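You operate a simulated robot arm through the tools that you are given. There is no shell and no other tool. Be economical: measure what you need, move in short steps, check, and stop when the job is done.

The job below is to be done with a simulated robot arm. You get a single attempt, and the scene is never put back.

## Task
Close the door of the steel cabinet by the railing. Then put the cleaner bottle that says "descaler" from the top of the steel cabinet on the top of the side cabinet. Then fetch the white carton and stand it on the bench of the pipe rack. Keep to this order. Set down upright: cleaner bottle, white carton.

The check looks at the end state, three seconds after you hand in, the way a careful person would. Anything else that was tipped, shoved, dropped, spilled or broken makes it a failure.

## Robot
A 7-joint arm with a fingered hand on a trunk, on a base that drives. Base frame: it is fixed to the floor where the robot stands at the start and does not move with it; the origin is under the middle of the robot, x ahead of it, y to its left, z up. Lengths are in mm, angles in degrees, forces in N, time in s.
With the tool pointing down near the work surface it reaches from about 100 to 800 mm from the robot's upright axis, wherever it stands. Its first joint turns from -69.0 to 172.0 degrees. Places, roughly: bench of the pipe rack [-1800, -4800, 900]; cleaner bottle [-2750, -2250, 1000]; door of the steel cabinet by the railing [400, 300, 500]; top of the side cabinet [-2500, -800, 900]; white carton [-3000, -2250, 1000]. Payload 3.4 kg.
The tool frame sits at the grasp point between the pads (the TCP): z along the fingers, y along the line on which they close. The tips reach 39 mm beyond it. The gripper opens to 180 mm. The gripper's body begins 111 mm behind the TCP. The gripper is a hand of 3 fingers: y runs from the thumb to the fingers, the wrist lies at [0, 0, -262] in the tool frame, and closing takes about 1.5 s.
Orientation is that of the tool frame in the base frame, as a unit quaternion [x, y, z, w]. With the fingers straight down and closing along the base's y, the tool's x points along the base's -x, its y along +y and its z along -z.

## Interface
- The arm moves only by the tool jog_arm. Its argument "rows" is a list of rows, each an object (a shift or turn left out is 0, a gripper value left out holds the last) with "delta_pos": the shift along the base's x, y, z in m, a list of three; "rotation": the turn, a rotation vector about the base's x, y, z in degrees, a list of three. In form: [{"delta_pos": [dx, dy, dz], "rotation": [rx, ry, rz]}, ...]. A call has 1 to 10 rows; each row shifts and turns the commanded pose from where the row before left it. "jaw" is the gripper command, from -1 (shut) to 1 (fully open), values between in proportion, set as the call begins (left out, the last holds). A row lasts 0.2 s, in which the tool goes at most 50 mm and 8.6 degrees; a call with a longer step from one row to the next is refused whole, and so is a gripper value outside its range. A pose out of reach is approached as far as the arm can. The call stops where the force on the tool passes 40 N (or 10 N more than at its start, if that is more) or the arm is blocked; 0.2 s more then pass. The fingers move at their own pace (about 72 mm/s each) and stop on an object; they squeeze with about 31 N. The grip force told is the motor's: it shows also when the fingers shut on nothing. Time passes only in rows, and 0.2 s behind the last, so rows that do not move let the fingers close. It gives the time, the measured TCP pose, the force on the tool (base axes), the opening and the grip force at its end, in the units of the frame above (readings bear some noise), with the torque about the TCP (base axes, N m) and any sound that the robot's microphone picked up.
- Cameras (640 x 400 px; columns grow to the right, rows downward): "scene" is now at [268.3, 23.9, 1638.1]; the picture's right is [0.52, -0.86, -0.01], its down [-0.80, -0.48, -0.36] and it looks along [0.31, 0.20, -0.93] (base axes); focal length 245 px, centre (320, 200). "wrist" rides on the gripper at [63, -36, -128] in the tool frame; the picture's right is [0.50, 0.87, 0.00], its down [-0.75, 0.44, -0.49] and it looks along [-0.43, 0.25, 0.87] (tool axes); focal length 226 px, centre (320, 200).
- grab_frame(camera): a new picture of that camera. The clock stands still meanwhile.
- slide_trunk(by): slides the trunk up (or, below 0, down) by that many mm; the arm and the scene camera ride with it, the base frame stays. It gives what a move gives, with no picture.
- roll_base(legs): drives the robot by 1 to 6 legs, each [ahead, left, turn to the left] in mm, mm and degrees, along the robot's own axes; the way and the turn of a leg run together, so that a leg with both is an arc; at most 1500 mm and 180 degrees a leg. The arm and the cameras ride along, it lands a little off, and it stops where it bumps. It gives what a move gives.
- finger_targets(finger1, finger2, thumb_bend): sets how far each is bent, from 0 (flat) to 100 (curled in); at 30 the hand is open as for a grip, at 70 the pads meet at the TCP. One left out holds its place. A second passes; each finger stops where it meets its share of the squeeze, and holds until it gets a number again. A gripper value or a shape takes the hand back. It gives what a move gives, with no picture; readings hold the bend of each and the force on the fingers (four entries, about 0 where the hand has none), thumb and palm.
- set_grasp(shape): the hand has 3 fingers and takes this shape, open, in about a second: jaw (thumb against the fingers, like two jaws); tri (thumb and two fingers); tip (a fingertip pinch); poke (one finger out to press); point (the index stretched); flat (the hand flat); cup (the hand cupped); fist (a fist). The gripper value then closes the fingers along that shape, each until it touches; the sizes above hold for jaw. It gives what a move gives, with no picture.
- pan_tilt(pan, tilt): turns the head with the scene camera to pan (to the left, within 143 degrees either way) and tilt (down, from -29 to 69), counted from straight ahead of the robot. It gives what a move gives.
- probe_pixels(camera, pixels): for up to 12 pixels [column, row] of the newest picture of that camera ("zoom" is the newest enlarged one), the place [x, y, z] in the base frame of the surface seen there, good to about 2 mm, but the place of the scene camera against the robot may be out by one fixed shift of up to 12 mm in any direction. The clock stands still meanwhile.
- zoom(camera, box): a new picture of the part [left, top, right, bottom] of that camera's present view, enlarged. The clock stands still meanwhile.
- sign_off(): hands the job in; it is judged then, once.

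Work in short steps. Measure before you move; look again where a grasp or a placing could have gone wrong, and mend it. You have 110 turns and 98 pictures in all, those below and enlarged ones among them. Open the gripper and draw the arm clear of the work before you hand the job in, unless the task says otherwise; then end with one line.

The tools are called after "Request:" by a JSON object that holds its "fn" and its "kwargs". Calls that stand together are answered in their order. jog_arm: Moves the arm, as the interface text tells. Its arguments: {"type":"object","properties":{"rows":{"type":"array","items":{"type":"object","properties":{"delta_pos":{"type":"array","items":{"type":"number"}},"rotation":{"type":"array","items":{"type":"number"}}}}},"jaw":{"type":"number"}},"required":["rows"]} The other tools are called the same way: slide_trunk (by) slides the trunk up or down; set_grasp (shape) gives the hand a shape; finger_targets (finger1, finger2, thumb_bend) moves the fingers one by one; roll_base (legs) drives the base; pan_tilt (pan, tilt) turns the head that bears the scene camera; grab_frame (camera) takes a picture; probe_pixels (camera, pixels) gives the place of the surface under pixels of a picture; zoom (camera, box) takes an enlarged picture of a part of a camera's view; sign_off () hands the job in.

At the start:

```text
clock: 0.0
ee_pos: [455.6, -2.9, 895.1]
orientation: [0.001, 1.0, 0.002, -0.001]
force: [-0.1, 0.2, -0.1]
wrist_torque: [-0.02, -0.01, -0.01]
opening: 180.0
finger_force: 0.0
shape: jaw
bend: [30.0, 30.0, 30.0]
finger forces: [0.1, 0.0, 0.1, 0.0, 0.1, 0.1]
trunk travel left (down, up): [-150.0, 392.0]
robot x, y, heading: [-0.3, -3.8, 0.2]
head pan, tilt: [31.2, 68.8]
```

scene: 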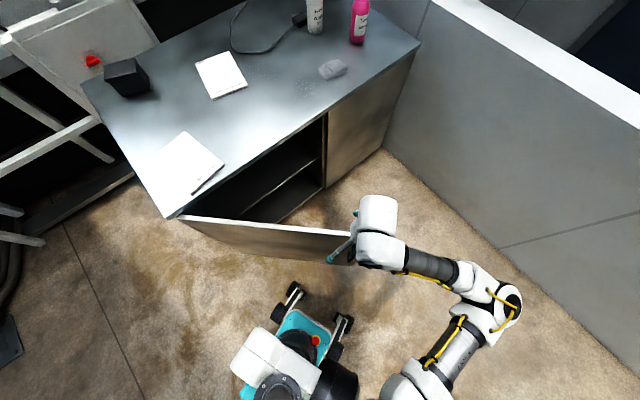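
wrist: 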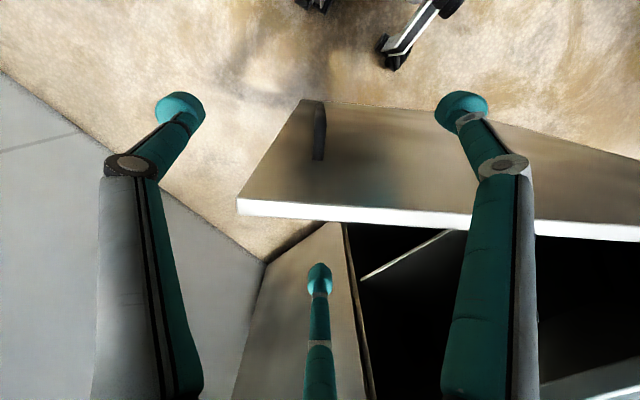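

The scene picture shows the open door from its hinge near (180,216) to its free edge near (350,235), with the hand above. I'll probe the door and the cabinet.

Request:
{"fn": "probe_pixels", "kwargs": {"camera": "scene", "pixels": [[182, 217], [260, 228], [345, 236], [260, 240], [330, 255], [326, 115], [325, 185], [180, 212], [415, 45], [300, 130], [383, 150], [290, 290]]}}

Request:
{"fn": "probe_pixels", "kwargs": {"camera": "wrist", "pixels": [[240, 205], [320, 112], [318, 155], [450, 222], [620, 235], [300, 102], [370, 300], [345, 230]]}}

```text
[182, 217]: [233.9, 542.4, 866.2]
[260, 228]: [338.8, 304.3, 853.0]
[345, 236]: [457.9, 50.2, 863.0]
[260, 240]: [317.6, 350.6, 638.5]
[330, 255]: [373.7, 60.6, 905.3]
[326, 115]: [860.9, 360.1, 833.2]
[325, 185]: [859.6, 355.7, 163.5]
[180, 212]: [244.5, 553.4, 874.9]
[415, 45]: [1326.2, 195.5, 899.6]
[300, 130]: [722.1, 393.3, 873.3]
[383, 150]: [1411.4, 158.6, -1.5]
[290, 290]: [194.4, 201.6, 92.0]
```

```text
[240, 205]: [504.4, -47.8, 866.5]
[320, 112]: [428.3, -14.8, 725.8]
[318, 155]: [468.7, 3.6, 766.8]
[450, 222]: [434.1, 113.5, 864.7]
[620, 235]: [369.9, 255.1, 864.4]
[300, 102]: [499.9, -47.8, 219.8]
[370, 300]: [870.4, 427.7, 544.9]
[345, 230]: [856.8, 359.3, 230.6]
```

The door runs from its hinge near (234,545) to its free edge near (504,-48), top at z 866. It must swing about 48° to the left, and the handle is at its outer side near y 0. I raise the hand, shut it, and bring it to the outer side at about 450 mm from the hinge.

Request:
{"fn": "jog_arm", "kwargs": {"rows": [{"delta_pos": [0, 0, 0.03]}, {"delta_pos": [0, 0, 0.03]}, {"delta_pos": [-0.03, 0.037, 0]}, {"delta_pos": [-0.03, 0.038, 0]}, {"delta_pos": [-0.03, 0.038, 0]}, {}, {}, {}], "jaw": -1}}

Request:
{"fn": "grab_frame", "kwargs": {"camera": "scene"}}

Request:
{"fn": "grab_frame", "kwargs": {"camera": "wrist"}}

```text
clock: 1.8
ee_pos: [360.8, 122.0, 956.4]
orientation: [-0.001, 1.0, -0.004, 0.002]
force: [1.2, 0.5, -0.9]
wrist_torque: [-0.01, -0.03, 0.0]
opening: 0.0
finger_force: 30.4
shape: jaw
bend: [66.0, 66.0, 66.0]
finger forces: [0.0, 0.0, 0.0, 0.0, 0.1, 0.0]
trunk travel left (down, up): [-150.0, 392.0]
robot x, y, heading: [2.0, 3.5, 0.1]
head pan, tilt: [31.2, 68.8]
```

```text
95 pictures are left
```

scene: 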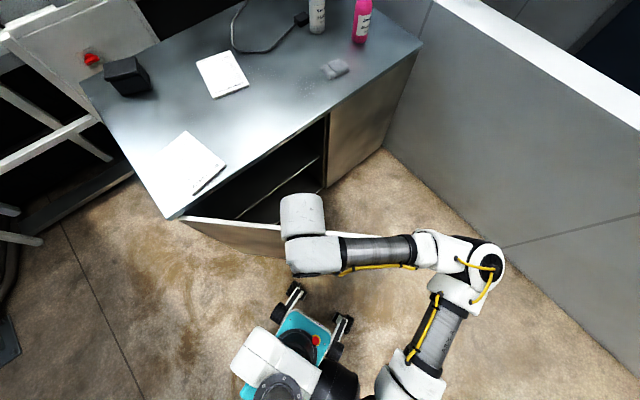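

```text
94 pictures are left
```

wrist: 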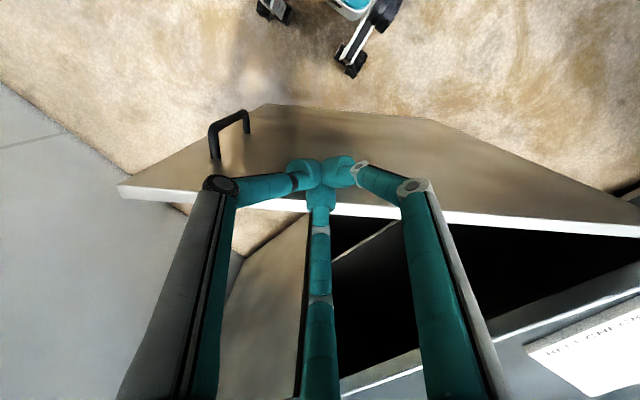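

The shut hand is on the outer side of the door and clear of the handle (at 230,130). I lower it so the tips reach below the door's top edge.

Request:
{"fn": "jog_arm", "kwargs": {"rows": [{"delta_pos": [0, 0, -0.045]}, {"delta_pos": [0, 0, -0.045]}, {"delta_pos": [0, 0, -0.04]}, {"delta_pos": [0.021, 0.008, 0]}, {"delta_pos": [0.022, 0.008, 0]}, {"delta_pos": [0.021, 0.01, 0]}, {"delta_pos": [0.021, 0.01, 0]}, {"delta_pos": [0.02, 0.012, 0]}, {"delta_pos": [0.019, 0.012, 0]}]}}

Request:
{"fn": "grab_frame", "kwargs": {"camera": "wrist"}}

```text
clock: 3.8
ee_pos: [488.0, 180.0, 824.5]
orientation: [0.002, 1.0, -0.003, 0.001]
force: [0.4, 0.0, 0.9]
wrist_torque: [0.0, -0.03, 0.02]
opening: 0.0
finger_force: 30.7
shape: jaw
bend: [66.0, 66.0, 66.0]
finger forces: [0.0, 0.0, 0.0, 0.1, 0.0, 0.1]
trunk travel left (down, up): [-150.0, 392.0]
robot x, y, heading: [1.7, -3.9, -0.2]
head pan, tilt: [31.2, 68.8]
```

```text
93 pictures are left
```

wrist: 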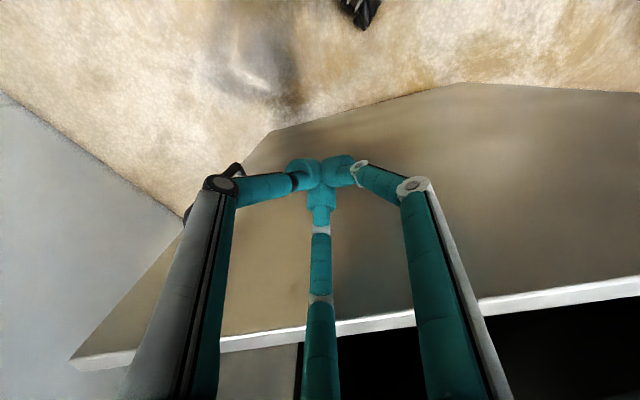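

The door seems to be swinging along ahead of the fingers. I check where it is now.

Request:
{"fn": "probe_pixels", "kwargs": {"camera": "wrist", "pixels": [[85, 362], [380, 327], [600, 292], [380, 260], [280, 200]]}}

Request:
{"fn": "grab_frame", "kwargs": {"camera": "scene"}}

```text
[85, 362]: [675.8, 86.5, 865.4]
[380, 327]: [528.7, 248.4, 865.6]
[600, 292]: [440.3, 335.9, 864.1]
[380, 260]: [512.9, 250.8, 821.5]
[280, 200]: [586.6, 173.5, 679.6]
```

```text
92 pictures are left
```

scene: 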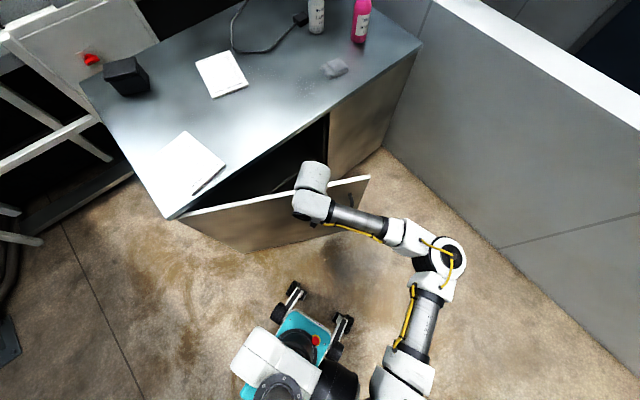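

The door has swung to about -46° (closed is -17°), with a soft push. I go on along the arc.

Request:
{"fn": "jog_arm", "kwargs": {"rows": [{"delta_pos": [0.018, 0.013, 0]}, {"delta_pos": [0.0175, 0.0135, 0]}, {"delta_pos": [0.017, 0.014, 0]}, {"delta_pos": [0.016, 0.015, 0]}, {"delta_pos": [0.0155, 0.0155, 0]}, {"delta_pos": [0.015, 0.016, 0]}, {"delta_pos": [0.014, 0.017, 0]}, {"delta_pos": [0.013, 0.0175, 0]}]}}

Request:
{"fn": "grab_frame", "kwargs": {"camera": "wrist"}}

Request:
{"fn": "grab_frame", "kwargs": {"camera": "scene"}}

```text
clock: 5.6
ee_pos: [612.8, 303.7, 828.3]
orientation: [0.001, 1.0, -0.003, 0.002]
force: [-0.9, 0.2, -0.1]
wrist_torque: [0.03, -0.01, 0.01]
opening: 0.0
finger_force: 30.9
shape: jaw
bend: [66.0, 66.0, 66.0]
finger forces: [0.0, 0.0, 0.0, 0.0, 0.1, 0.0]
trunk travel left (down, up): [-150.0, 392.0]
robot x, y, heading: [-3.5, -0.4, 0.1]
head pan, tilt: [31.2, 68.8]
```

```text
91 pictures are left
```

wrist: 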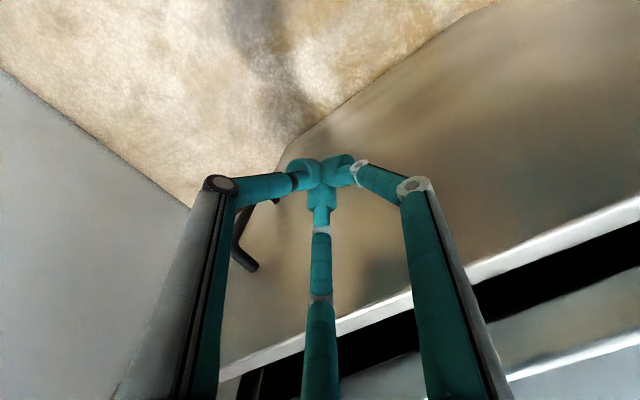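

```text
90 pictures are left
```

scene: 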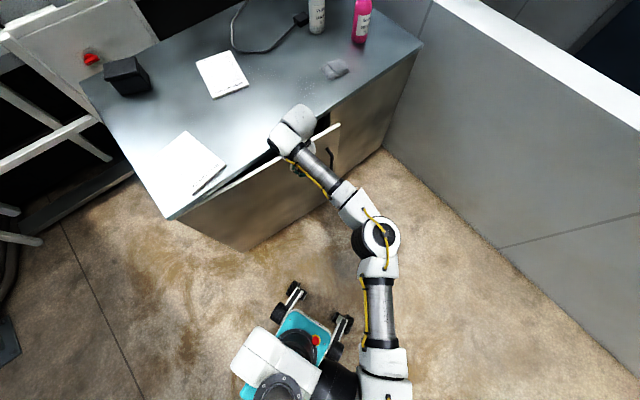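

The door is nearly shut, but the hand overhangs the worktop. I tilt the tool so the tips lead, then push the rest of the way.

Request:
{"fn": "jog_arm", "kwargs": {"rows": [{"rotation": [8, -2.4, 0], "delta_pos": [0, -0.005, -0.005]}, {"rotation": [8, -2.4, 0], "delta_pos": [0, -0.005, -0.005]}, {"rotation": [8, -2.4, 0], "delta_pos": [0, 0, -0.005]}, {"rotation": [8, -2.4, 0], "delta_pos": [0, 0, -0.005]}, {"rotation": [8, -2.4, 0]}, {"rotation": [8, -2.4, 0]}, {}]}}

Request:
{"fn": "grab_frame", "kwargs": {"camera": "wrist"}}

```text
clock: 7.2
ee_pos: [611.6, 288.7, 806.9]
orientation: [0.002, 0.906, 0.404, 0.123]
force: [0.6, -0.1, -0.3]
wrist_torque: [-0.02, -0.03, 0.0]
opening: 0.0
finger_force: 31.7
shape: jaw
bend: [66.0, 66.0, 66.0]
finger forces: [0.0, 0.1, 0.1, 0.0, 0.1, 0.1]
trunk travel left (down, up): [-150.0, 392.0]
robot x, y, heading: [-0.8, -3.7, 0.3]
head pan, tilt: [31.2, 68.8]
```

```text
89 pictures are left
```

wrist: 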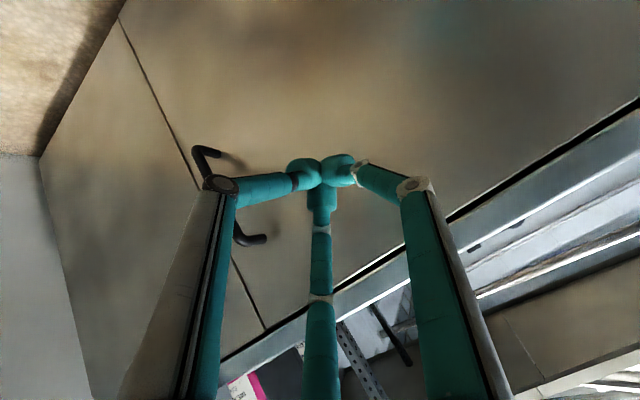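

The door now looks shut: there is only a thin seam at (155,90)-(260,320). I compare the two panels' planes.

Request:
{"fn": "probe_pixels", "kwargs": {"camera": "wrist", "pixels": [[100, 130], [150, 60], [165, 130], [200, 60], [300, 100], [450, 130], [520, 160], [230, 225], [250, 330]]}}

```text
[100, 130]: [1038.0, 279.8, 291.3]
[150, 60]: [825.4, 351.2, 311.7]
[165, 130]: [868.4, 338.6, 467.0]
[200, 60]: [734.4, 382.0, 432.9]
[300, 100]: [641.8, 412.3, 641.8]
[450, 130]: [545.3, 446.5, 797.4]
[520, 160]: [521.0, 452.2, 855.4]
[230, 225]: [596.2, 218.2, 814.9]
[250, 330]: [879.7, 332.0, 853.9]
```

Both panels lie in one plane within about 2 mm. I press once gently to make sure that it is fully shut.

Request:
{"fn": "jog_arm", "kwargs": {"rows": [{"delta_pos": [0.008, 0.024, 0]}, {"delta_pos": [0.008, 0.024, 0]}, {"delta_pos": [0.008, 0.024, 0]}, {"delta_pos": [0.004, 0.012, 0]}, {"delta_pos": [0.003, 0.01, 0]}, {"delta_pos": [0.002, 0.006, 0]}, {"delta_pos": [0.002, 0.006, 0]}, {"delta_pos": [0.002, 0.006, 0]}]}}

```text
clock: 8.6
ee_pos: [645.5, 372.2, 800.7]
orientation: [0.006, 0.911, 0.393, 0.122]
force: [-5.2, -24.6, -2.7]
wrist_torque: [-0.18, 0.05, -0.03]
opening: 0.0
finger_force: 30.6
shape: jaw
bend: [73.0, 74.0, 76.0]
finger forces: [0.0, 0.0, 0.0, 0.0, 35.5, 0.1]
trunk travel left (down, up): [-150.0, 392.0]
robot x, y, heading: [1.0, -3.8, -0.0]
head pan, tilt: [31.2, 68.8]
stopped in row 6: the force on the tool passed its limit at 48 N (the readings are from after the stop); the commanded pose is now the measured one
```

The door took the press and is shut. I back off and bring the hand upright and close in for driving.

Request:
{"fn": "jog_arm", "kwargs": {"rows": [{"delta_pos": [-0.015, -0.045, 0]}, {"delta_pos": [-0.015, -0.045, 0]}, {"delta_pos": [-0.02, -0.03, 0.03], "rotation": [-8, 2.4, 0]}, {"delta_pos": [-0.02, -0.03, 0.03], "rotation": [-8, 2.4, 0]}, {"delta_pos": [-0.02, -0.03, 0.03], "rotation": [-8, 2.4, 0]}, {"delta_pos": [-0.02, -0.03, 0.03], "rotation": [-8, 2.4, 0]}, {"delta_pos": [-0.02, -0.03, 0.03], "rotation": [-8, 2.4, 0]}, {"delta_pos": [-0.03, -0.03, 0.02], "rotation": [-8, 2.4, 0]}, {"delta_pos": [-0.04, -0.01, 0]}, {"delta_pos": [-0.04, -0.01, 0]}], "jaw": 0}}

Request:
{"fn": "pan_tilt", "kwargs": {"pan": 20, "tilt": 45}}

Request:
{"fn": "grab_frame", "kwargs": {"camera": "scene"}}

Request:
{"fn": "pan_tilt", "kwargs": {"pan": 140, "tilt": 20}}

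Request:
{"fn": "grab_frame", "kwargs": {"camera": "scene"}}

Request:
{"fn": "pan_tilt", "kwargs": {"pan": -140, "tilt": 20}}

Request:
{"fn": "grab_frame", "kwargs": {"camera": "scene"}}

```text
clock: 10.8
ee_pos: [405.4, 88.3, 974.0]
orientation: [0.003, 1.0, -0.011, 0.002]
force: [-0.4, 0.1, -0.2]
wrist_torque: [0.03, -0.03, 0.0]
opening: 89.7
finger_force: 0.1
shape: jaw
bend: [71.0, 71.0, 72.0]
finger forces: [0.0, 0.0, 0.0, 0.1, 0.0, 0.0]
trunk travel left (down, up): [-150.0, 392.0]
robot x, y, heading: [1.2, -6.8, -0.1]
head pan, tilt: [31.2, 68.8]
```

```text
clock: 11.6
ee_pos: [407.2, 90.5, 972.9]
orientation: [0.002, 1.0, -0.011, 0.001]
force: [0.0, -0.5, -0.7]
wrist_torque: [0.04, 0.01, -0.02]
opening: 89.6
finger_force: 0.2
shape: jaw
bend: [71.0, 71.0, 72.0]
finger forces: [0.0, 0.0, 0.0, 0.1, 0.0, 0.1]
trunk travel left (down, up): [-150.0, 392.0]
robot x, y, heading: [-0.3, -1.4, -0.0]
head pan, tilt: [20.0, 45.0]
```

```text
88 pictures are left
```

scene: 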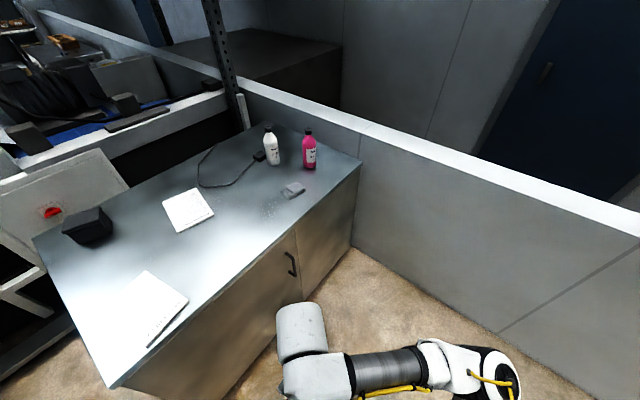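

```text
clock: 13.6
ee_pos: [407.2, 90.2, 973.3]
orientation: [0.002, 1.0, -0.012, 0.003]
force: [-0.5, 0.6, -0.9]
wrist_torque: [0.05, -0.03, 0.0]
opening: 89.9
finger_force: 0.1
shape: jaw
bend: [71.0, 71.0, 72.0]
finger forces: [0.1, 0.1, 0.1, 0.0, 0.1, 0.0]
trunk travel left (down, up): [-150.0, 392.0]
robot x, y, heading: [0.4, -6.0, -0.3]
head pan, tilt: [140.0, 20.0]
```

```text
87 pictures are left
```

scene: 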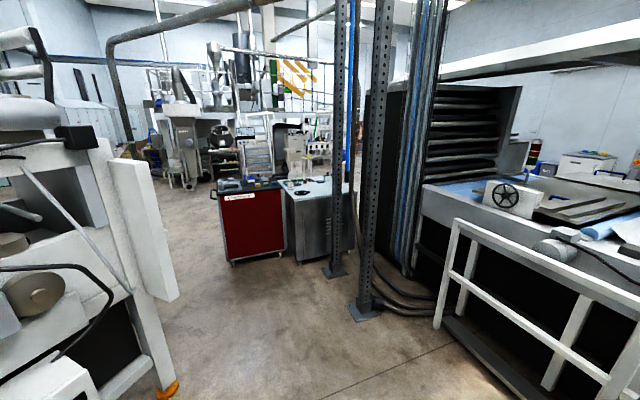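

```text
clock: 17.5
ee_pos: [408.2, 90.3, 973.1]
orientation: [0.002, 1.0, -0.011, 0.002]
force: [-0.2, 0.9, -0.2]
wrist_torque: [0.03, 0.02, 0.04]
opening: 89.8
finger_force: 0.0
shape: jaw
bend: [71.0, 71.0, 72.0]
finger forces: [0.1, 0.0, 0.1, 0.0, 0.0, 0.0]
trunk travel left (down, up): [-150.0, 392.0]
robot x, y, heading: [-3.1, -2.7, 0.0]
head pan, tilt: [-140.0, 20.0]
```

```text
86 pictures are left
```

scene: 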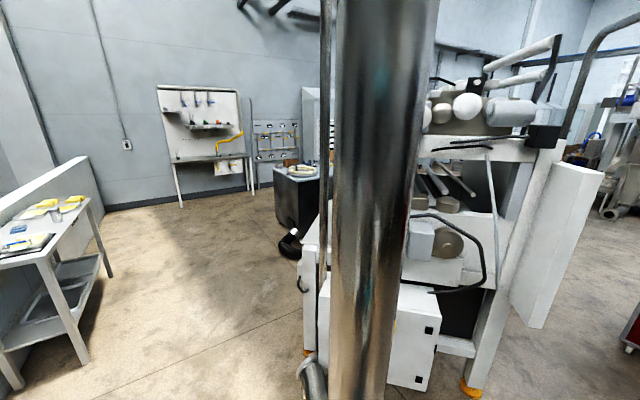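

Two bottles stand on this cabinet, at (272,145) and (309,150) in the first view, while the stated rough place is elsewhere. I zoom in to read these labels before I leave.

Request:
{"fn": "pan_tilt", "kwargs": {"pan": 20, "tilt": 30}}

Request:
{"fn": "grab_frame", "kwargs": {"camera": "scene"}}

Request:
{"fn": "zoom", "kwargs": {"camera": "scene", "box": [240, 180, 340, 260]}}

Request:
{"fn": "pan_tilt", "kwargs": {"pan": -90, "tilt": 25}}

Request:
{"fn": "grab_frame", "kwargs": {"camera": "scene"}}

```text
clock: 19.9
ee_pos: [407.9, 89.2, 973.8]
orientation: [0.002, 1.0, -0.012, 0.001]
force: [0.2, -0.4, 0.2]
wrist_torque: [-0.01, -0.02, 0.01]
opening: 89.6
finger_force: 0.1
shape: jaw
bend: [71.0, 71.0, 72.0]
finger forces: [0.1, 0.1, 0.0, 0.0, 0.1, 0.0]
trunk travel left (down, up): [-150.0, 392.0]
robot x, y, heading: [-0.4, -3.5, -0.3]
head pan, tilt: [20.0, 30.0]
```

```text
85 pictures are left
```

scene: 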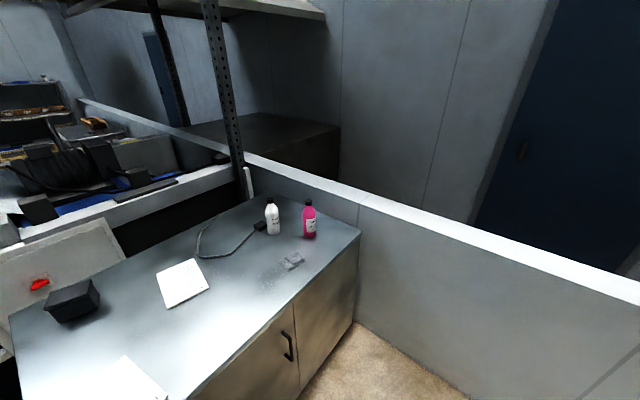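

```text
5.00 times, centred on (290, 220) of scene
```

zoom: 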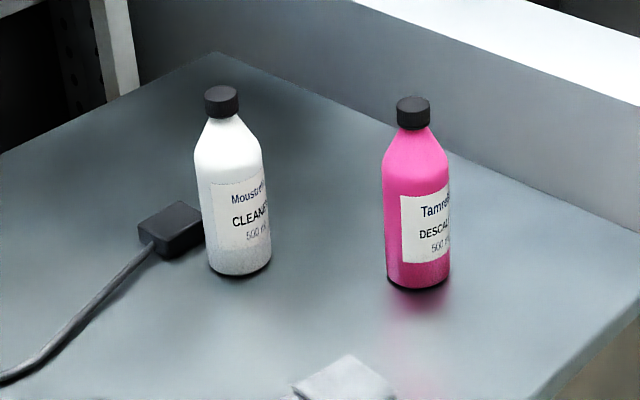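

```text
clock: 21.8
ee_pos: [408.4, 90.9, 972.9]
orientation: [0.002, 1.0, -0.011, 0.002]
force: [0.3, -0.1, 0.6]
wrist_torque: [-0.03, 0.02, 0.01]
opening: 89.6
finger_force: 0.0
shape: jaw
bend: [71.0, 71.0, 72.0]
finger forces: [0.1, 0.0, 0.1, 0.0, 0.1, 0.1]
trunk travel left (down, up): [-150.0, 392.0]
robot x, y, heading: [-4.5, 0.1, -0.3]
head pan, tilt: [-90.0, 25.0]
```

```text
83 pictures are left
```

scene: 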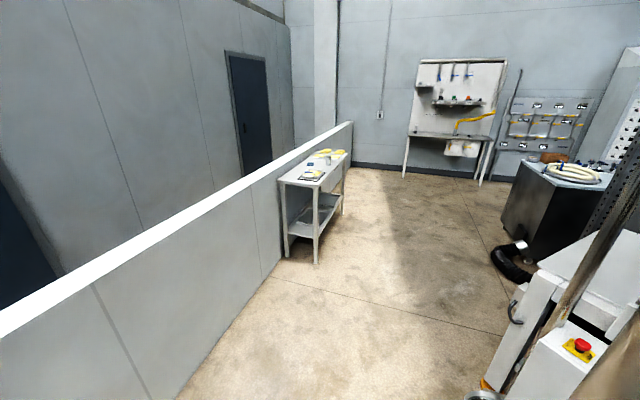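

The pink bottle at zoom (417,200) reads "DESCALER" and stands on this steel cabinet, though the rough place given says otherwise. I probe the pan -90 view to learn the layout before I decide.

Request:
{"fn": "probe_pixels", "kwargs": {"camera": "scene", "pixels": [[460, 136], [440, 175], [575, 165], [520, 240], [555, 170], [400, 300], [300, 240], [320, 155], [500, 350], [590, 260], [630, 60], [550, 110]]}}

Request:
{"fn": "zoom", "kwargs": {"camera": "scene", "box": [400, 40, 640, 190]}}

Request:
{"fn": "pan_tilt", "kwargs": {"pan": -142, "tilt": 0}}

Request:
{"fn": "grab_frame", "kwargs": {"camera": "scene"}}

Request:
{"fn": "probe_pixels", "kwargs": {"camera": "scene", "pixels": [[450, 310], [560, 300], [440, 200], [600, 350], [300, 240], [280, 180], [180, 230], [540, 200]]}}

```text
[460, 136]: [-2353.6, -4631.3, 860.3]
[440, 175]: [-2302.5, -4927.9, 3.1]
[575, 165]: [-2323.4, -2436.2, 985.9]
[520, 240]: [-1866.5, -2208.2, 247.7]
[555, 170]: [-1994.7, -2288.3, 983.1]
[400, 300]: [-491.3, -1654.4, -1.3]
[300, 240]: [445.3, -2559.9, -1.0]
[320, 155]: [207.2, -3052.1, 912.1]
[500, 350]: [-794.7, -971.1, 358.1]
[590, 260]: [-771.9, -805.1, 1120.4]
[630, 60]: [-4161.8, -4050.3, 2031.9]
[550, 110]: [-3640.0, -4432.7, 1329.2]
```

```text
2.67 times, centred on (520, 115) of scene
```

zoom: 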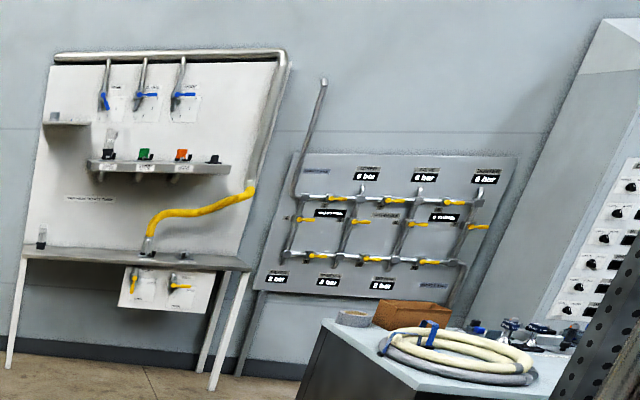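

```text
clock: 23.0
ee_pos: [406.6, 90.2, 973.0]
orientation: [0.002, 1.0, -0.011, 0.003]
force: [-0.2, 0.6, -0.5]
wrist_torque: [-0.03, 0.0, 0.0]
opening: 90.0
finger_force: 0.0
shape: jaw
bend: [71.0, 71.0, 72.0]
finger forces: [0.0, 0.0, 0.1, 0.1, 0.1, 0.0]
trunk travel left (down, up): [-150.0, 392.0]
robot x, y, heading: [0.3, -1.2, -0.1]
head pan, tilt: [-142.0, 0.0]
```

```text
81 pictures are left
```

scene: 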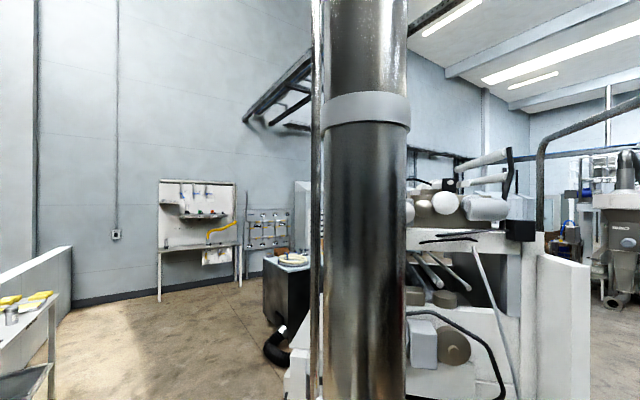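

```text
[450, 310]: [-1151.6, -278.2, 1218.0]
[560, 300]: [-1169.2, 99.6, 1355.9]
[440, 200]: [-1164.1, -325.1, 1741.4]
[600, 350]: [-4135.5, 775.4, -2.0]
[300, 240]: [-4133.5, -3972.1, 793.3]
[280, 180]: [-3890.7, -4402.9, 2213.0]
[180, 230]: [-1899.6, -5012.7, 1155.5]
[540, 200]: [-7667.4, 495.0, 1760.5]
```

From behind the machine I can see only a black-fronted bench near (-2000,-2300), z 985. I drive a short way to the right to see it fully and check for a second "descaler" before touching anything.

Request:
{"fn": "roll_base", "kwargs": {"legs": [[-150, -1450, 0]]}}

Request:
{"fn": "pan_tilt", "kwargs": {"pan": -142, "tilt": 15}}

Request:
{"fn": "grab_frame", "kwargs": {"camera": "scene"}}

```text
clock: 30.4
ee_pos: [308.0, -1382.0, 974.7]
orientation: [-0.036, 0.999, -0.008, 0.002]
force: [-0.2, -1.1, -0.2]
wrist_torque: [0.08, 0.01, -0.02]
opening: 89.8
finger_force: 0.0
shape: jaw
bend: [71.0, 71.0, 72.0]
finger forces: [0.0, 0.1, 0.1, 0.0, 0.0, 0.1]
trunk travel left (down, up): [-150.0, 392.0]
robot x, y, heading: [-91.3, -1498.6, 4.5]
head pan, tilt: [-142.0, 0.0]
```

```text
clock: 31.2
ee_pos: [304.8, -1380.7, 974.2]
orientation: [-0.035, 0.999, -0.009, 0.005]
force: [0.2, 0.6, -0.2]
wrist_torque: [0.04, 0.03, 0.0]
opening: 89.9
finger_force: 0.0
shape: jaw
bend: [71.0, 71.0, 72.0]
finger forces: [0.1, 0.0, 0.0, 0.1, 0.0, 0.0]
trunk travel left (down, up): [-150.0, 392.0]
robot x, y, heading: [-94.0, -1498.2, 4.4]
head pan, tilt: [-142.0, 15.0]
```

```text
80 pictures are left
```

scene: 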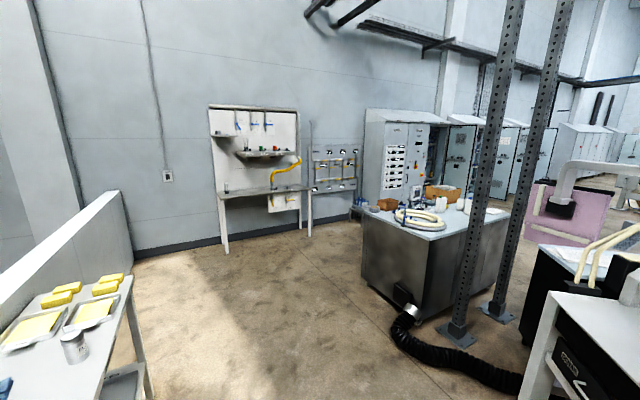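

A steel cabinet with bottle-like items at (440-470,205) stands near the stated place. I zoom in there.

Request:
{"fn": "zoom", "kwargs": {"camera": "scene", "box": [360, 175, 520, 245]}}

Request:
{"fn": "probe_pixels", "kwargs": {"camera": "scene", "pixels": [[442, 207], [466, 208], [490, 212], [440, 193], [430, 235], [505, 215], [460, 330], [500, 310], [400, 310], [420, 170]]}}

```text
4.00 times, centred on (440, 210) of scene
```

zoom: 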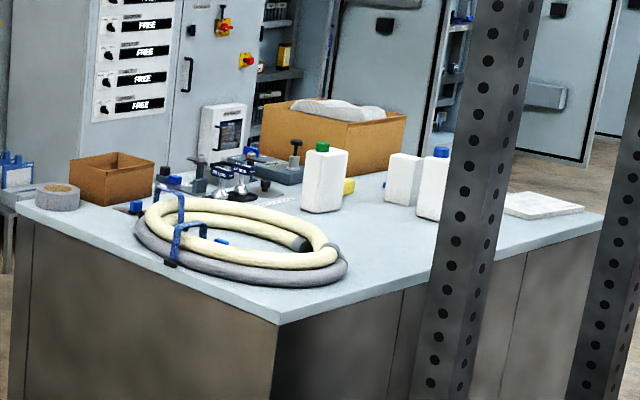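

```text
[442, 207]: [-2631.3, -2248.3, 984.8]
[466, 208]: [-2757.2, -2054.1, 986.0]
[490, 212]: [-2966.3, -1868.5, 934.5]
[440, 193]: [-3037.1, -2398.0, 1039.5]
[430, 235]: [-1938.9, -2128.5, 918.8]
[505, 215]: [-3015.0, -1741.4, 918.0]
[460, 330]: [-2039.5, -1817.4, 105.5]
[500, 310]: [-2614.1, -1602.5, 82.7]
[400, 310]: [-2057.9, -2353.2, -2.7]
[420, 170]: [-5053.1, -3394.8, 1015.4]
```

This is a second steel cabinet, matching the stated place, with two canisters (green cap, blue cap) and a white box. Their labels aren't readable from here, so I drive round to its open south side.

Request:
{"fn": "roll_base", "kwargs": {"legs": [[-606, -655, 0], [-606, -655, 0]]}}

Request:
{"fn": "pan_tilt", "kwargs": {"pan": 143, "tilt": 20}}

Request:
{"fn": "grab_frame", "kwargs": {"camera": "scene"}}

```text
clock: 40.2
ee_pos: [-803.8, -2776.6, 975.1]
orientation: [-0.034, 0.999, -0.012, 0.005]
force: [0.1, 0.7, -0.4]
wrist_torque: [-0.02, -0.01, 0.04]
opening: 89.8
finger_force: 0.1
shape: jaw
bend: [71.0, 71.0, 72.0]
finger forces: [0.0, 0.1, 0.0, 0.0, 0.0, 0.0]
trunk travel left (down, up): [-150.0, 392.0]
robot x, y, heading: [-1202.3, -2896.8, 3.8]
head pan, tilt: [-142.0, 15.0]
```

```text
clock: 44.1
ee_pos: [-807.0, -2776.0, 976.3]
orientation: [-0.034, 0.999, -0.012, 0.007]
force: [-0.4, -0.3, 0.5]
wrist_torque: [-0.02, 0.0, 0.02]
opening: 89.8
finger_force: 0.2
shape: jaw
bend: [71.0, 71.0, 72.0]
finger forces: [0.0, 0.0, 0.0, 0.0, 0.0, 0.0]
trunk travel left (down, up): [-150.0, 392.0]
robot x, y, heading: [-1196.5, -2895.0, 4.0]
head pan, tilt: [143.0, 20.0]
```

```text
78 pictures are left
```

scene: 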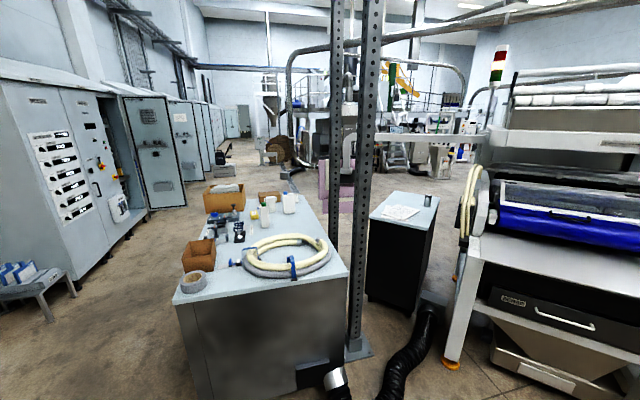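

Now the steel cabinet (260,240) and the black side cabinet with a light top (400,210) are both visible. I zoom in on each.

Request:
{"fn": "zoom", "kwargs": {"camera": "scene", "box": [170, 170, 350, 285]}}

Request:
{"fn": "zoom", "kwargs": {"camera": "scene", "box": [340, 170, 460, 250]}}

Request:
{"fn": "probe_pixels", "kwargs": {"camera": "scene", "pixels": [[265, 215], [288, 205], [400, 212], [390, 195], [435, 200], [372, 217], [420, 232], [430, 201], [180, 300], [345, 272], [268, 193], [237, 215]]}}

```text
3.48 times, centred on (260, 228) of scene
```

zoom: 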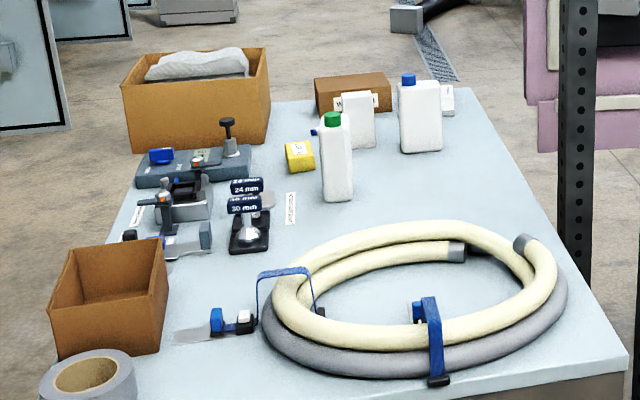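

```text
5.00 times, centred on (400, 210) of scene
```

zoom: 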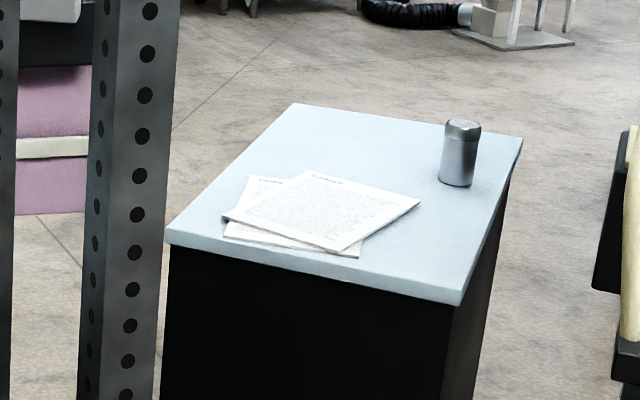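

```text
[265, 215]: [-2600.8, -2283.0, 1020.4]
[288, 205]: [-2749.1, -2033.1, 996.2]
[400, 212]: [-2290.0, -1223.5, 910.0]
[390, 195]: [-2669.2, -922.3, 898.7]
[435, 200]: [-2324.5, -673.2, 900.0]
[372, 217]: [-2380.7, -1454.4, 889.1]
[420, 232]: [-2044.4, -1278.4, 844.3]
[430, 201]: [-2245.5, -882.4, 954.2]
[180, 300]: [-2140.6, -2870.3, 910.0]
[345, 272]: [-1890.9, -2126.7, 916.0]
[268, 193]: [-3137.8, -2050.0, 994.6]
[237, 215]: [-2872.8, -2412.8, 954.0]
```

The labels don't show from this side. I check the width of the corridor south of the steel cabinet so that I can go round to its west side.

Request:
{"fn": "probe_pixels", "kwargs": {"camera": "scene", "pixels": [[75, 290], [45, 320], [130, 222], [150, 207], [185, 205], [215, 180], [180, 330], [290, 178], [325, 200], [120, 300], [350, 350], [395, 300]]}}

Request:
{"fn": "roll_base", "kwargs": {"legs": [[0, 0, 157]]}}

Request:
{"fn": "pan_tilt", "kwargs": {"pan": 5, "tilt": 25}}

Request:
{"fn": "grab_frame", "kwargs": {"camera": "scene"}}

```text
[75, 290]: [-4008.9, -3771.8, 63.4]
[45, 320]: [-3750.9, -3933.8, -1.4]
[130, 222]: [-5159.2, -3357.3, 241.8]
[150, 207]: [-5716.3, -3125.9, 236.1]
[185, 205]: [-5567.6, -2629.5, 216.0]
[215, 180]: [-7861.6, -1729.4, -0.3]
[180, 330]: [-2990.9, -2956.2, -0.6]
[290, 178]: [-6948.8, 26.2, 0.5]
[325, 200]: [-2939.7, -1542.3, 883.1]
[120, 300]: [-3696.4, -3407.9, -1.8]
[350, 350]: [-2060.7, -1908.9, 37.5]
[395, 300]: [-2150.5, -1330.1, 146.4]
```

```text
clock: 51.0
ee_pos: [-1609.6, -2866.3, 975.4]
orientation: [0.988, -0.152, -0.005, -0.013]
force: [-0.7, 0.3, 0.4]
wrist_torque: [0.01, -0.05, -0.02]
opening: 89.7
finger_force: 0.1
shape: jaw
bend: [71.0, 71.0, 72.0]
finger forces: [0.1, 0.0, 0.0, 0.0, 0.0, 0.1]
trunk travel left (down, up): [-150.0, 392.0]
robot x, y, heading: [-1196.3, -2896.4, 162.5]
head pan, tilt: [143.0, 20.0]
```

```text
clock: 53.3
ee_pos: [-1606.7, -2869.1, 977.1]
orientation: [0.988, -0.153, -0.006, -0.014]
force: [0.4, 1.1, 0.7]
wrist_torque: [0.0, 0.02, -0.01]
opening: 89.8
finger_force: 0.0
shape: jaw
bend: [71.0, 71.0, 72.0]
finger forces: [0.1, 0.1, 0.0, 0.1, 0.0, 0.0]
trunk travel left (down, up): [-150.0, 392.0]
robot x, y, heading: [-1198.3, -2897.8, 162.4]
head pan, tilt: [5.0, 25.0]
```

```text
75 pictures are left
```

scene: 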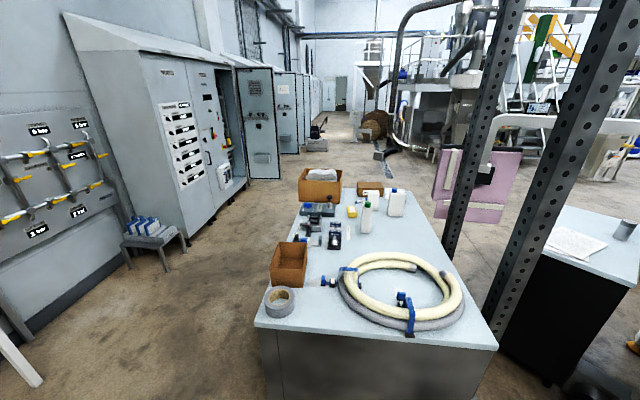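

The corridor left of the cabinet is about 1.4 m wide and clear. I drive left into it and then along the cabinet.

Request:
{"fn": "roll_base", "kwargs": {"legs": [[100, 900, 0], [1450, 0, 0]]}}

Request:
{"fn": "pan_tilt", "kwargs": {"pan": -85, "tilt": 30}}

Request:
{"fn": "grab_frame", "kwargs": {"camera": "scene"}}

```text
clock: 64.8
ee_pos: [-3357.4, -3274.5, 977.4]
orientation: [0.989, -0.149, -0.006, -0.013]
force: [0.0, 0.5, 0.0]
wrist_torque: [-0.04, 0.03, -0.02]
opening: 90.0
finger_force: 0.0
shape: jaw
bend: [71.0, 71.0, 72.0]
finger forces: [0.0, 0.0, 0.0, 0.1, 0.0, 0.0]
trunk travel left (down, up): [-150.0, 392.0]
robot x, y, heading: [-2951.9, -3301.0, 163.2]
head pan, tilt: [5.0, 25.0]
```

```text
clock: 66.5
ee_pos: [-3353.9, -3276.0, 979.6]
orientation: [0.989, -0.149, -0.007, -0.014]
force: [-0.2, -0.3, 0.3]
wrist_torque: [0.03, -0.05, 0.04]
opening: 89.7
finger_force: 0.1
shape: jaw
bend: [71.0, 71.0, 72.0]
finger forces: [0.0, 0.0, 0.1, 0.0, 0.0, 0.1]
trunk travel left (down, up): [-150.0, 392.0]
robot x, y, heading: [-2950.2, -3302.0, 163.2]
head pan, tilt: [-85.0, 30.0]
```

```text
74 pictures are left
```

scene: 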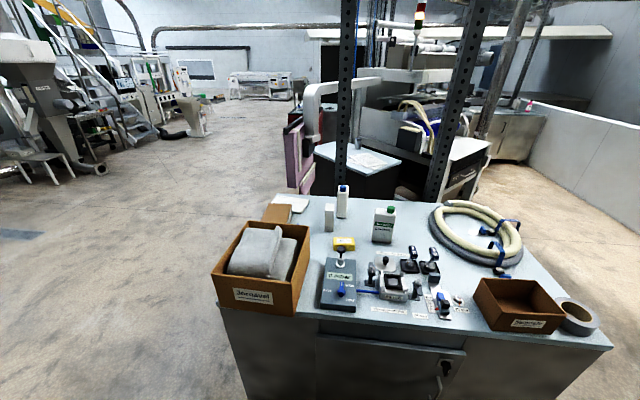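

The green-capped canister now shows a label at (383,225). I zoom in on both canisters.

Request:
{"fn": "zoom", "kwargs": {"camera": "scene", "box": [310, 175, 410, 250]}}

Request:
{"fn": "probe_pixels", "kwargs": {"camera": "scene", "pixels": [[383, 228], [343, 205], [330, 216], [391, 208], [343, 187], [345, 170], [430, 190], [383, 243], [329, 230], [320, 150], [400, 160]]}}

```text
5.33 times, centred on (360, 212) of scene
```

zoom: 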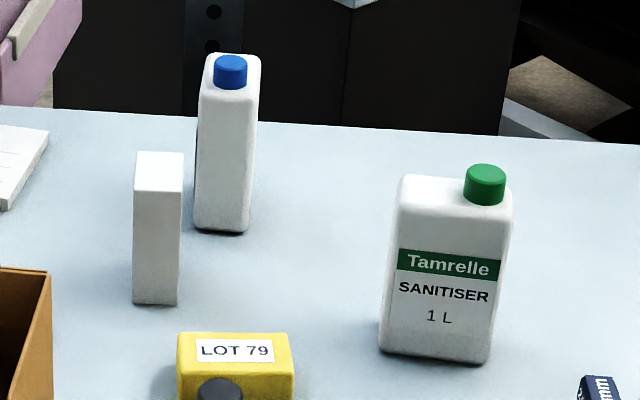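

```text
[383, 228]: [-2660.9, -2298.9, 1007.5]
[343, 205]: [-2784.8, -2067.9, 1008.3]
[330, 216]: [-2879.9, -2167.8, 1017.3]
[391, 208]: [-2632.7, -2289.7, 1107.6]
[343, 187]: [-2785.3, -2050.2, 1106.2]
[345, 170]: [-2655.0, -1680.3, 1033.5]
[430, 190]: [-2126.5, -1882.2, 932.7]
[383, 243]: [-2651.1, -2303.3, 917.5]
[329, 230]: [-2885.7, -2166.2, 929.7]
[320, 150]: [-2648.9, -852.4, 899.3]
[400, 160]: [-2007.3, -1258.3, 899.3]
```

The green-capped one says "SANITISER", so the blue-capped one at (-2785,-2068) is probably the descaler; I need to see its label side. I drive round the west end.

Request:
{"fn": "roll_base", "kwargs": {"legs": [[1150, 0, 0], [0, -950, 0]]}}

Request:
{"fn": "pan_tilt", "kwargs": {"pan": -140, "tilt": 25}}

Request:
{"fn": "grab_frame", "kwargs": {"camera": "scene"}}

```text
clock: 77.4
ee_pos: [-4232.2, -1978.7, 978.3]
orientation: [0.99, -0.139, -0.008, -0.014]
force: [0.3, -0.4, 0.8]
wrist_torque: [0.0, 0.02, 0.0]
opening: 90.0
finger_force: 0.1
shape: jaw
bend: [71.0, 71.0, 72.0]
finger forces: [0.1, 0.1, 0.0, 0.0, 0.0, 0.0]
trunk travel left (down, up): [-150.0, 392.0]
robot x, y, heading: [-3829.7, -1990.7, 164.3]
head pan, tilt: [-85.0, 30.0]
```

```text
clock: 78.6
ee_pos: [-4228.7, -1977.4, 979.6]
orientation: [0.99, -0.14, -0.009, -0.015]
force: [0.9, -0.5, 0.1]
wrist_torque: [0.01, -0.02, 0.05]
opening: 89.9
finger_force: 0.0
shape: jaw
bend: [71.0, 71.0, 72.0]
finger forces: [0.0, 0.0, 0.1, 0.0, 0.0, 0.0]
trunk travel left (down, up): [-150.0, 392.0]
robot x, y, heading: [-3830.5, -1991.4, 164.1]
head pan, tilt: [-140.0, 25.0]
```

```text
72 pictures are left
```

scene: 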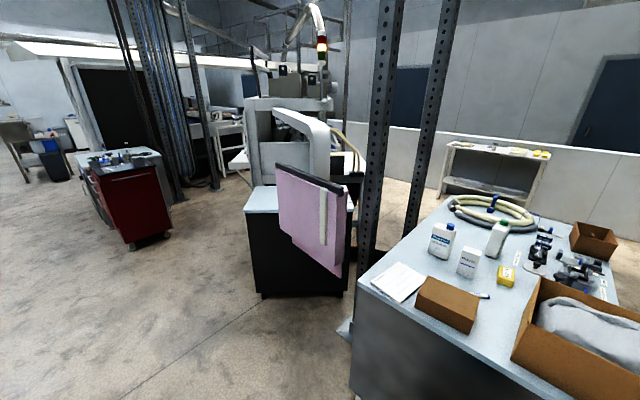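

Labels on the blue-capped canister (440,240) and the white carton (468,262) face this side. I zoom in.

Request:
{"fn": "zoom", "kwargs": {"camera": "scene", "box": [400, 200, 540, 300]}}

Request:
{"fn": "probe_pixels", "kwargs": {"camera": "scene", "pixels": [[440, 245], [468, 265], [455, 225], [435, 258], [463, 277], [310, 225], [330, 180], [260, 195], [265, 290], [345, 295], [368, 250], [340, 325]]}}

```text
4.00 times, centred on (470, 250) of scene
```

zoom: 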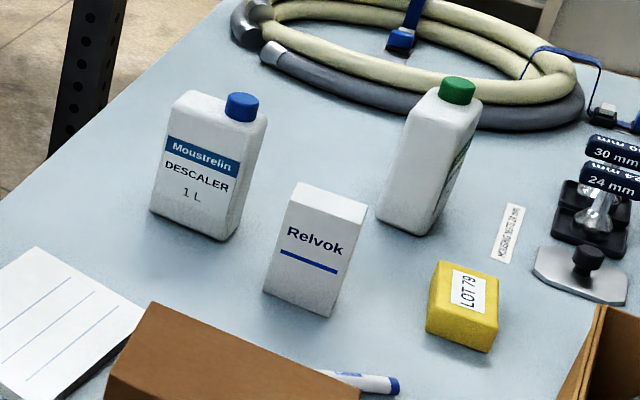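

```text
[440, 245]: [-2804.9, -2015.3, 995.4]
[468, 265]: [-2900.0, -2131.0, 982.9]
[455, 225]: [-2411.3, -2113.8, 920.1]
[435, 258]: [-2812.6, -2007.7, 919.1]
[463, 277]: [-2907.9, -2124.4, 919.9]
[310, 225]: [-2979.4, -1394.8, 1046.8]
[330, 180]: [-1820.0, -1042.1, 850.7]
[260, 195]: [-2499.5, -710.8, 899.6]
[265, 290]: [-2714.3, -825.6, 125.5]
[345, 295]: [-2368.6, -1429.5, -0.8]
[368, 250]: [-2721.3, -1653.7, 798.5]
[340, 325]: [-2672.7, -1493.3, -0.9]
```

Confirmed: the blue-capped canister reads "DESCALER" and the white carton "Relvok". I step back west, turn to face the cabinet's west end, and approach part of the way.

Request:
{"fn": "roll_base", "kwargs": {"legs": [[250, 0, 0], [0, 0, 177], [380, 275, 0]]}}

Request:
{"fn": "pan_tilt", "kwargs": {"pan": 0, "tilt": 40}}

Request:
{"fn": "grab_frame", "kwargs": {"camera": "scene"}}

```text
clock: 90.1
ee_pos: [-3215.3, -1817.5, 980.2]
orientation: [0.158, 0.987, -0.013, 0.008]
force: [0.3, 0.2, -1.1]
wrist_torque: [0.01, 0.0, 0.0]
opening: 89.8
finger_force: 0.1
shape: jaw
bend: [71.0, 71.0, 72.0]
finger forces: [0.1, 0.0, 0.0, 0.1, 0.0, 0.0]
trunk travel left (down, up): [-150.0, 392.0]
robot x, y, heading: [-3618.0, -1782.3, -17.7]
head pan, tilt: [-140.0, 25.0]
```

```text
clock: 92.3
ee_pos: [-3216.9, -1812.5, 981.2]
orientation: [0.158, 0.987, -0.015, 0.011]
force: [0.0, -0.2, -0.1]
wrist_torque: [0.0, -0.02, -0.01]
opening: 89.7
finger_force: 0.1
shape: jaw
bend: [71.0, 71.0, 72.0]
finger forces: [0.1, 0.1, 0.0, 0.0, 0.0, 0.0]
trunk travel left (down, up): [-150.0, 392.0]
robot x, y, heading: [-3616.0, -1784.6, -17.8]
head pan, tilt: [0.0, 40.0]
```

```text
70 pictures are left
```

scene: 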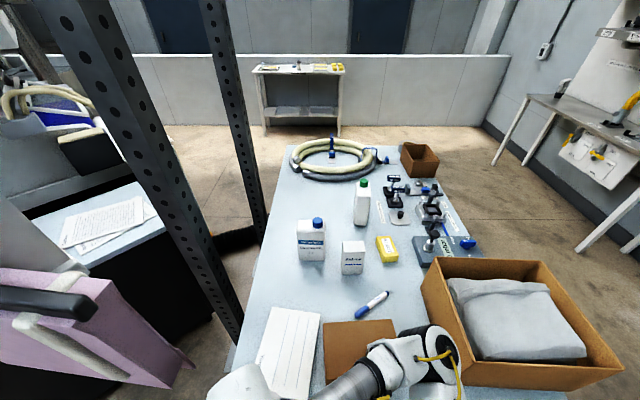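

I probe the bottle, the carton and the pink panel, and raise the trunk so the hand clears the items.

Request:
{"fn": "probe_pixels", "kwargs": {"camera": "scene", "pixels": [[299, 258], [323, 261], [311, 245], [318, 223], [300, 222], [324, 226], [344, 272], [362, 273], [353, 246], [345, 241], [363, 242], [100, 300]]}}

Request:
{"fn": "probe_pixels", "kwargs": {"camera": "scene", "pixels": [[180, 360], [60, 290], [140, 230], [225, 330], [245, 370], [430, 270], [530, 265], [470, 290], [265, 240], [360, 350]]}}

Request:
{"fn": "slide_trunk", "kwargs": {"by": 240}}

Request:
{"fn": "grab_frame", "kwargs": {"camera": "scene"}}

```text
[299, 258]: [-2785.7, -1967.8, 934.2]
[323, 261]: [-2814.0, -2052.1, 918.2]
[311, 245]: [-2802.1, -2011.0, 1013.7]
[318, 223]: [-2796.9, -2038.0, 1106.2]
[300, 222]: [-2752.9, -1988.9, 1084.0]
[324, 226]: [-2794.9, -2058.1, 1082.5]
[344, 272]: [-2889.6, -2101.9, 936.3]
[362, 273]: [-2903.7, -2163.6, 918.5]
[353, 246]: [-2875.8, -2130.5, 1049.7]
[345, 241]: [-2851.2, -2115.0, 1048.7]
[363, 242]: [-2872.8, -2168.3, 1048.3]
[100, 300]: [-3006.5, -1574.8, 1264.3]
```

```text
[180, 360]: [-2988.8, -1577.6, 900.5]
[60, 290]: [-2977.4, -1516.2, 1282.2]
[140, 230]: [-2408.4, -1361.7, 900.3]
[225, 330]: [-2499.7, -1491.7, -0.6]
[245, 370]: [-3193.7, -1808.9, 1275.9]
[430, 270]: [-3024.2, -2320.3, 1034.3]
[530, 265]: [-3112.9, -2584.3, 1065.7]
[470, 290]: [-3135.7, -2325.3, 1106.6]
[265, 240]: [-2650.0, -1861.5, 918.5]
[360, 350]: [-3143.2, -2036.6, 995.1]
```

```text
clock: 94.8
ee_pos: [-3217.1, -1811.7, 1221.0]
orientation: [0.158, 0.987, -0.016, 0.01]
force: [-0.4, 0.7, 1.0]
wrist_torque: [-0.03, -0.01, -0.01]
opening: 89.6
finger_force: 0.1
shape: jaw
bend: [71.0, 71.0, 72.0]
finger forces: [0.0, 0.0, 0.0, 0.0, 0.0, 0.0]
trunk travel left (down, up): [-390.0, 152.0]
robot x, y, heading: [-3615.5, -1786.4, -17.8]
head pan, tilt: [0.0, 40.0]
```

```text
69 pictures are left
```

scene: 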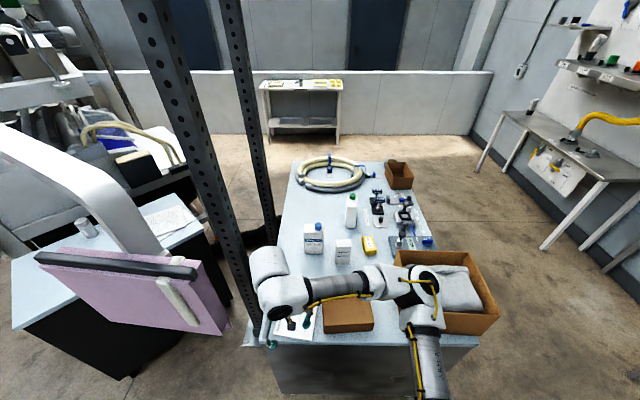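

The bottle's label face lies parallel to the robot's y: width ~90, depth ~57, centre about (-2773,-2019), top ~1110. I drive 185 mm ahead to bring it into reach.

Request:
{"fn": "roll_base", "kwargs": {"legs": [[185, 0, 0]]}}

Request:
{"fn": "grab_frame", "kwargs": {"camera": "scene"}}

```text
clock: 96.4
ee_pos: [-3039.1, -1871.6, 1220.6]
orientation: [0.159, 0.987, -0.016, 0.01]
force: [-0.3, -0.7, -0.4]
wrist_torque: [0.02, 0.04, -0.02]
opening: 89.8
finger_force: 0.0
shape: jaw
bend: [71.0, 71.0, 72.0]
finger forces: [0.1, 0.0, 0.0, 0.0, 0.1, 0.0]
trunk travel left (down, up): [-390.0, 152.0]
robot x, y, heading: [-3438.6, -1843.0, -18.0]
head pan, tilt: [0.0, 40.0]
```

```text
68 pictures are left
```

scene: 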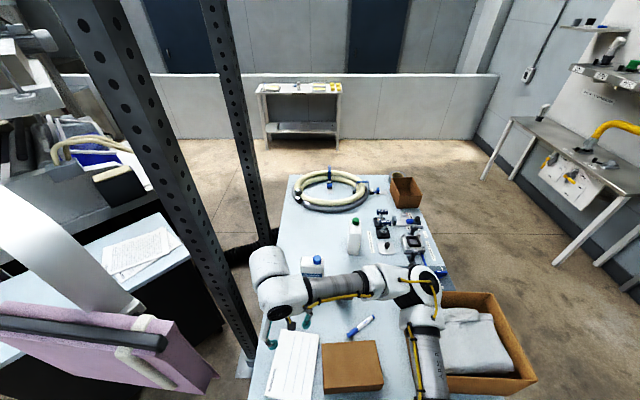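

I move the hand at height to above the bottle, opening it to about 140 mm, then check with the wrist camera.

Request:
{"fn": "jog_arm", "kwargs": {"rows": [{"delta_pos": [0.038, -0.021, 0]}, {"delta_pos": [0.038, -0.021, 0]}, {"delta_pos": [0.038, -0.021, 0]}, {"delta_pos": [0.038, -0.021, 0]}, {"delta_pos": [0.038, -0.021, 0]}, {"delta_pos": [0.038, -0.021, 0]}, {"delta_pos": [0.038, -0.021, 0]}, {}], "jaw": 0.6}}

Request:
{"fn": "grab_frame", "kwargs": {"camera": "wrist"}}

Request:
{"fn": "grab_frame", "kwargs": {"camera": "scene"}}

```text
clock: 98.2
ee_pos: [-2774.7, -2014.4, 1221.2]
orientation: [0.159, 0.987, -0.017, 0.011]
force: [-0.5, 0.2, -0.6]
wrist_torque: [0.02, -0.01, 0.02]
opening: 143.8
finger_force: 0.1
shape: jaw
bend: [55.0, 55.0, 55.0]
finger forces: [0.1, 0.0, 0.0, 0.0, 0.0, 0.0]
trunk travel left (down, up): [-390.0, 152.0]
robot x, y, heading: [-3437.0, -1848.4, -18.2]
head pan, tilt: [0.0, 40.0]
```

```text
67 pictures are left
```

wrist: 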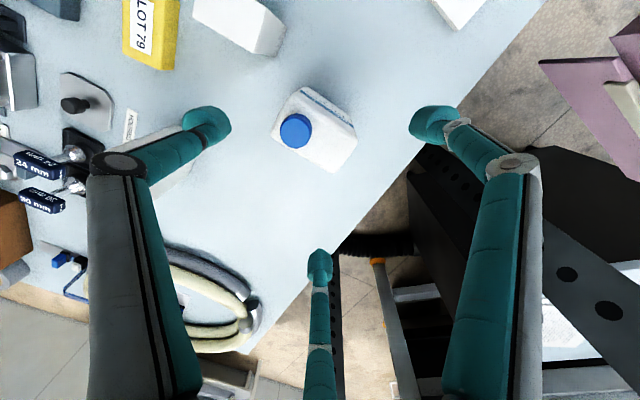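

```text
66 pictures are left
```

scene: 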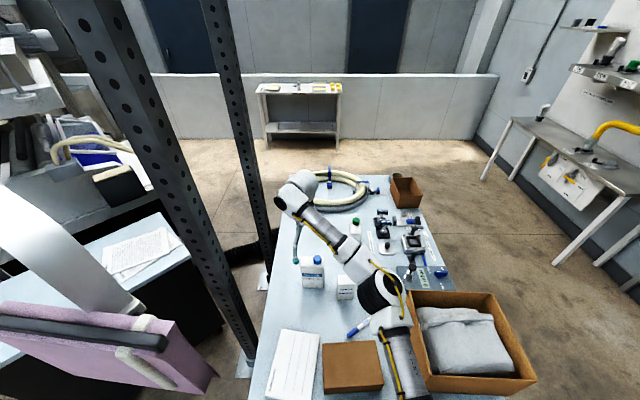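

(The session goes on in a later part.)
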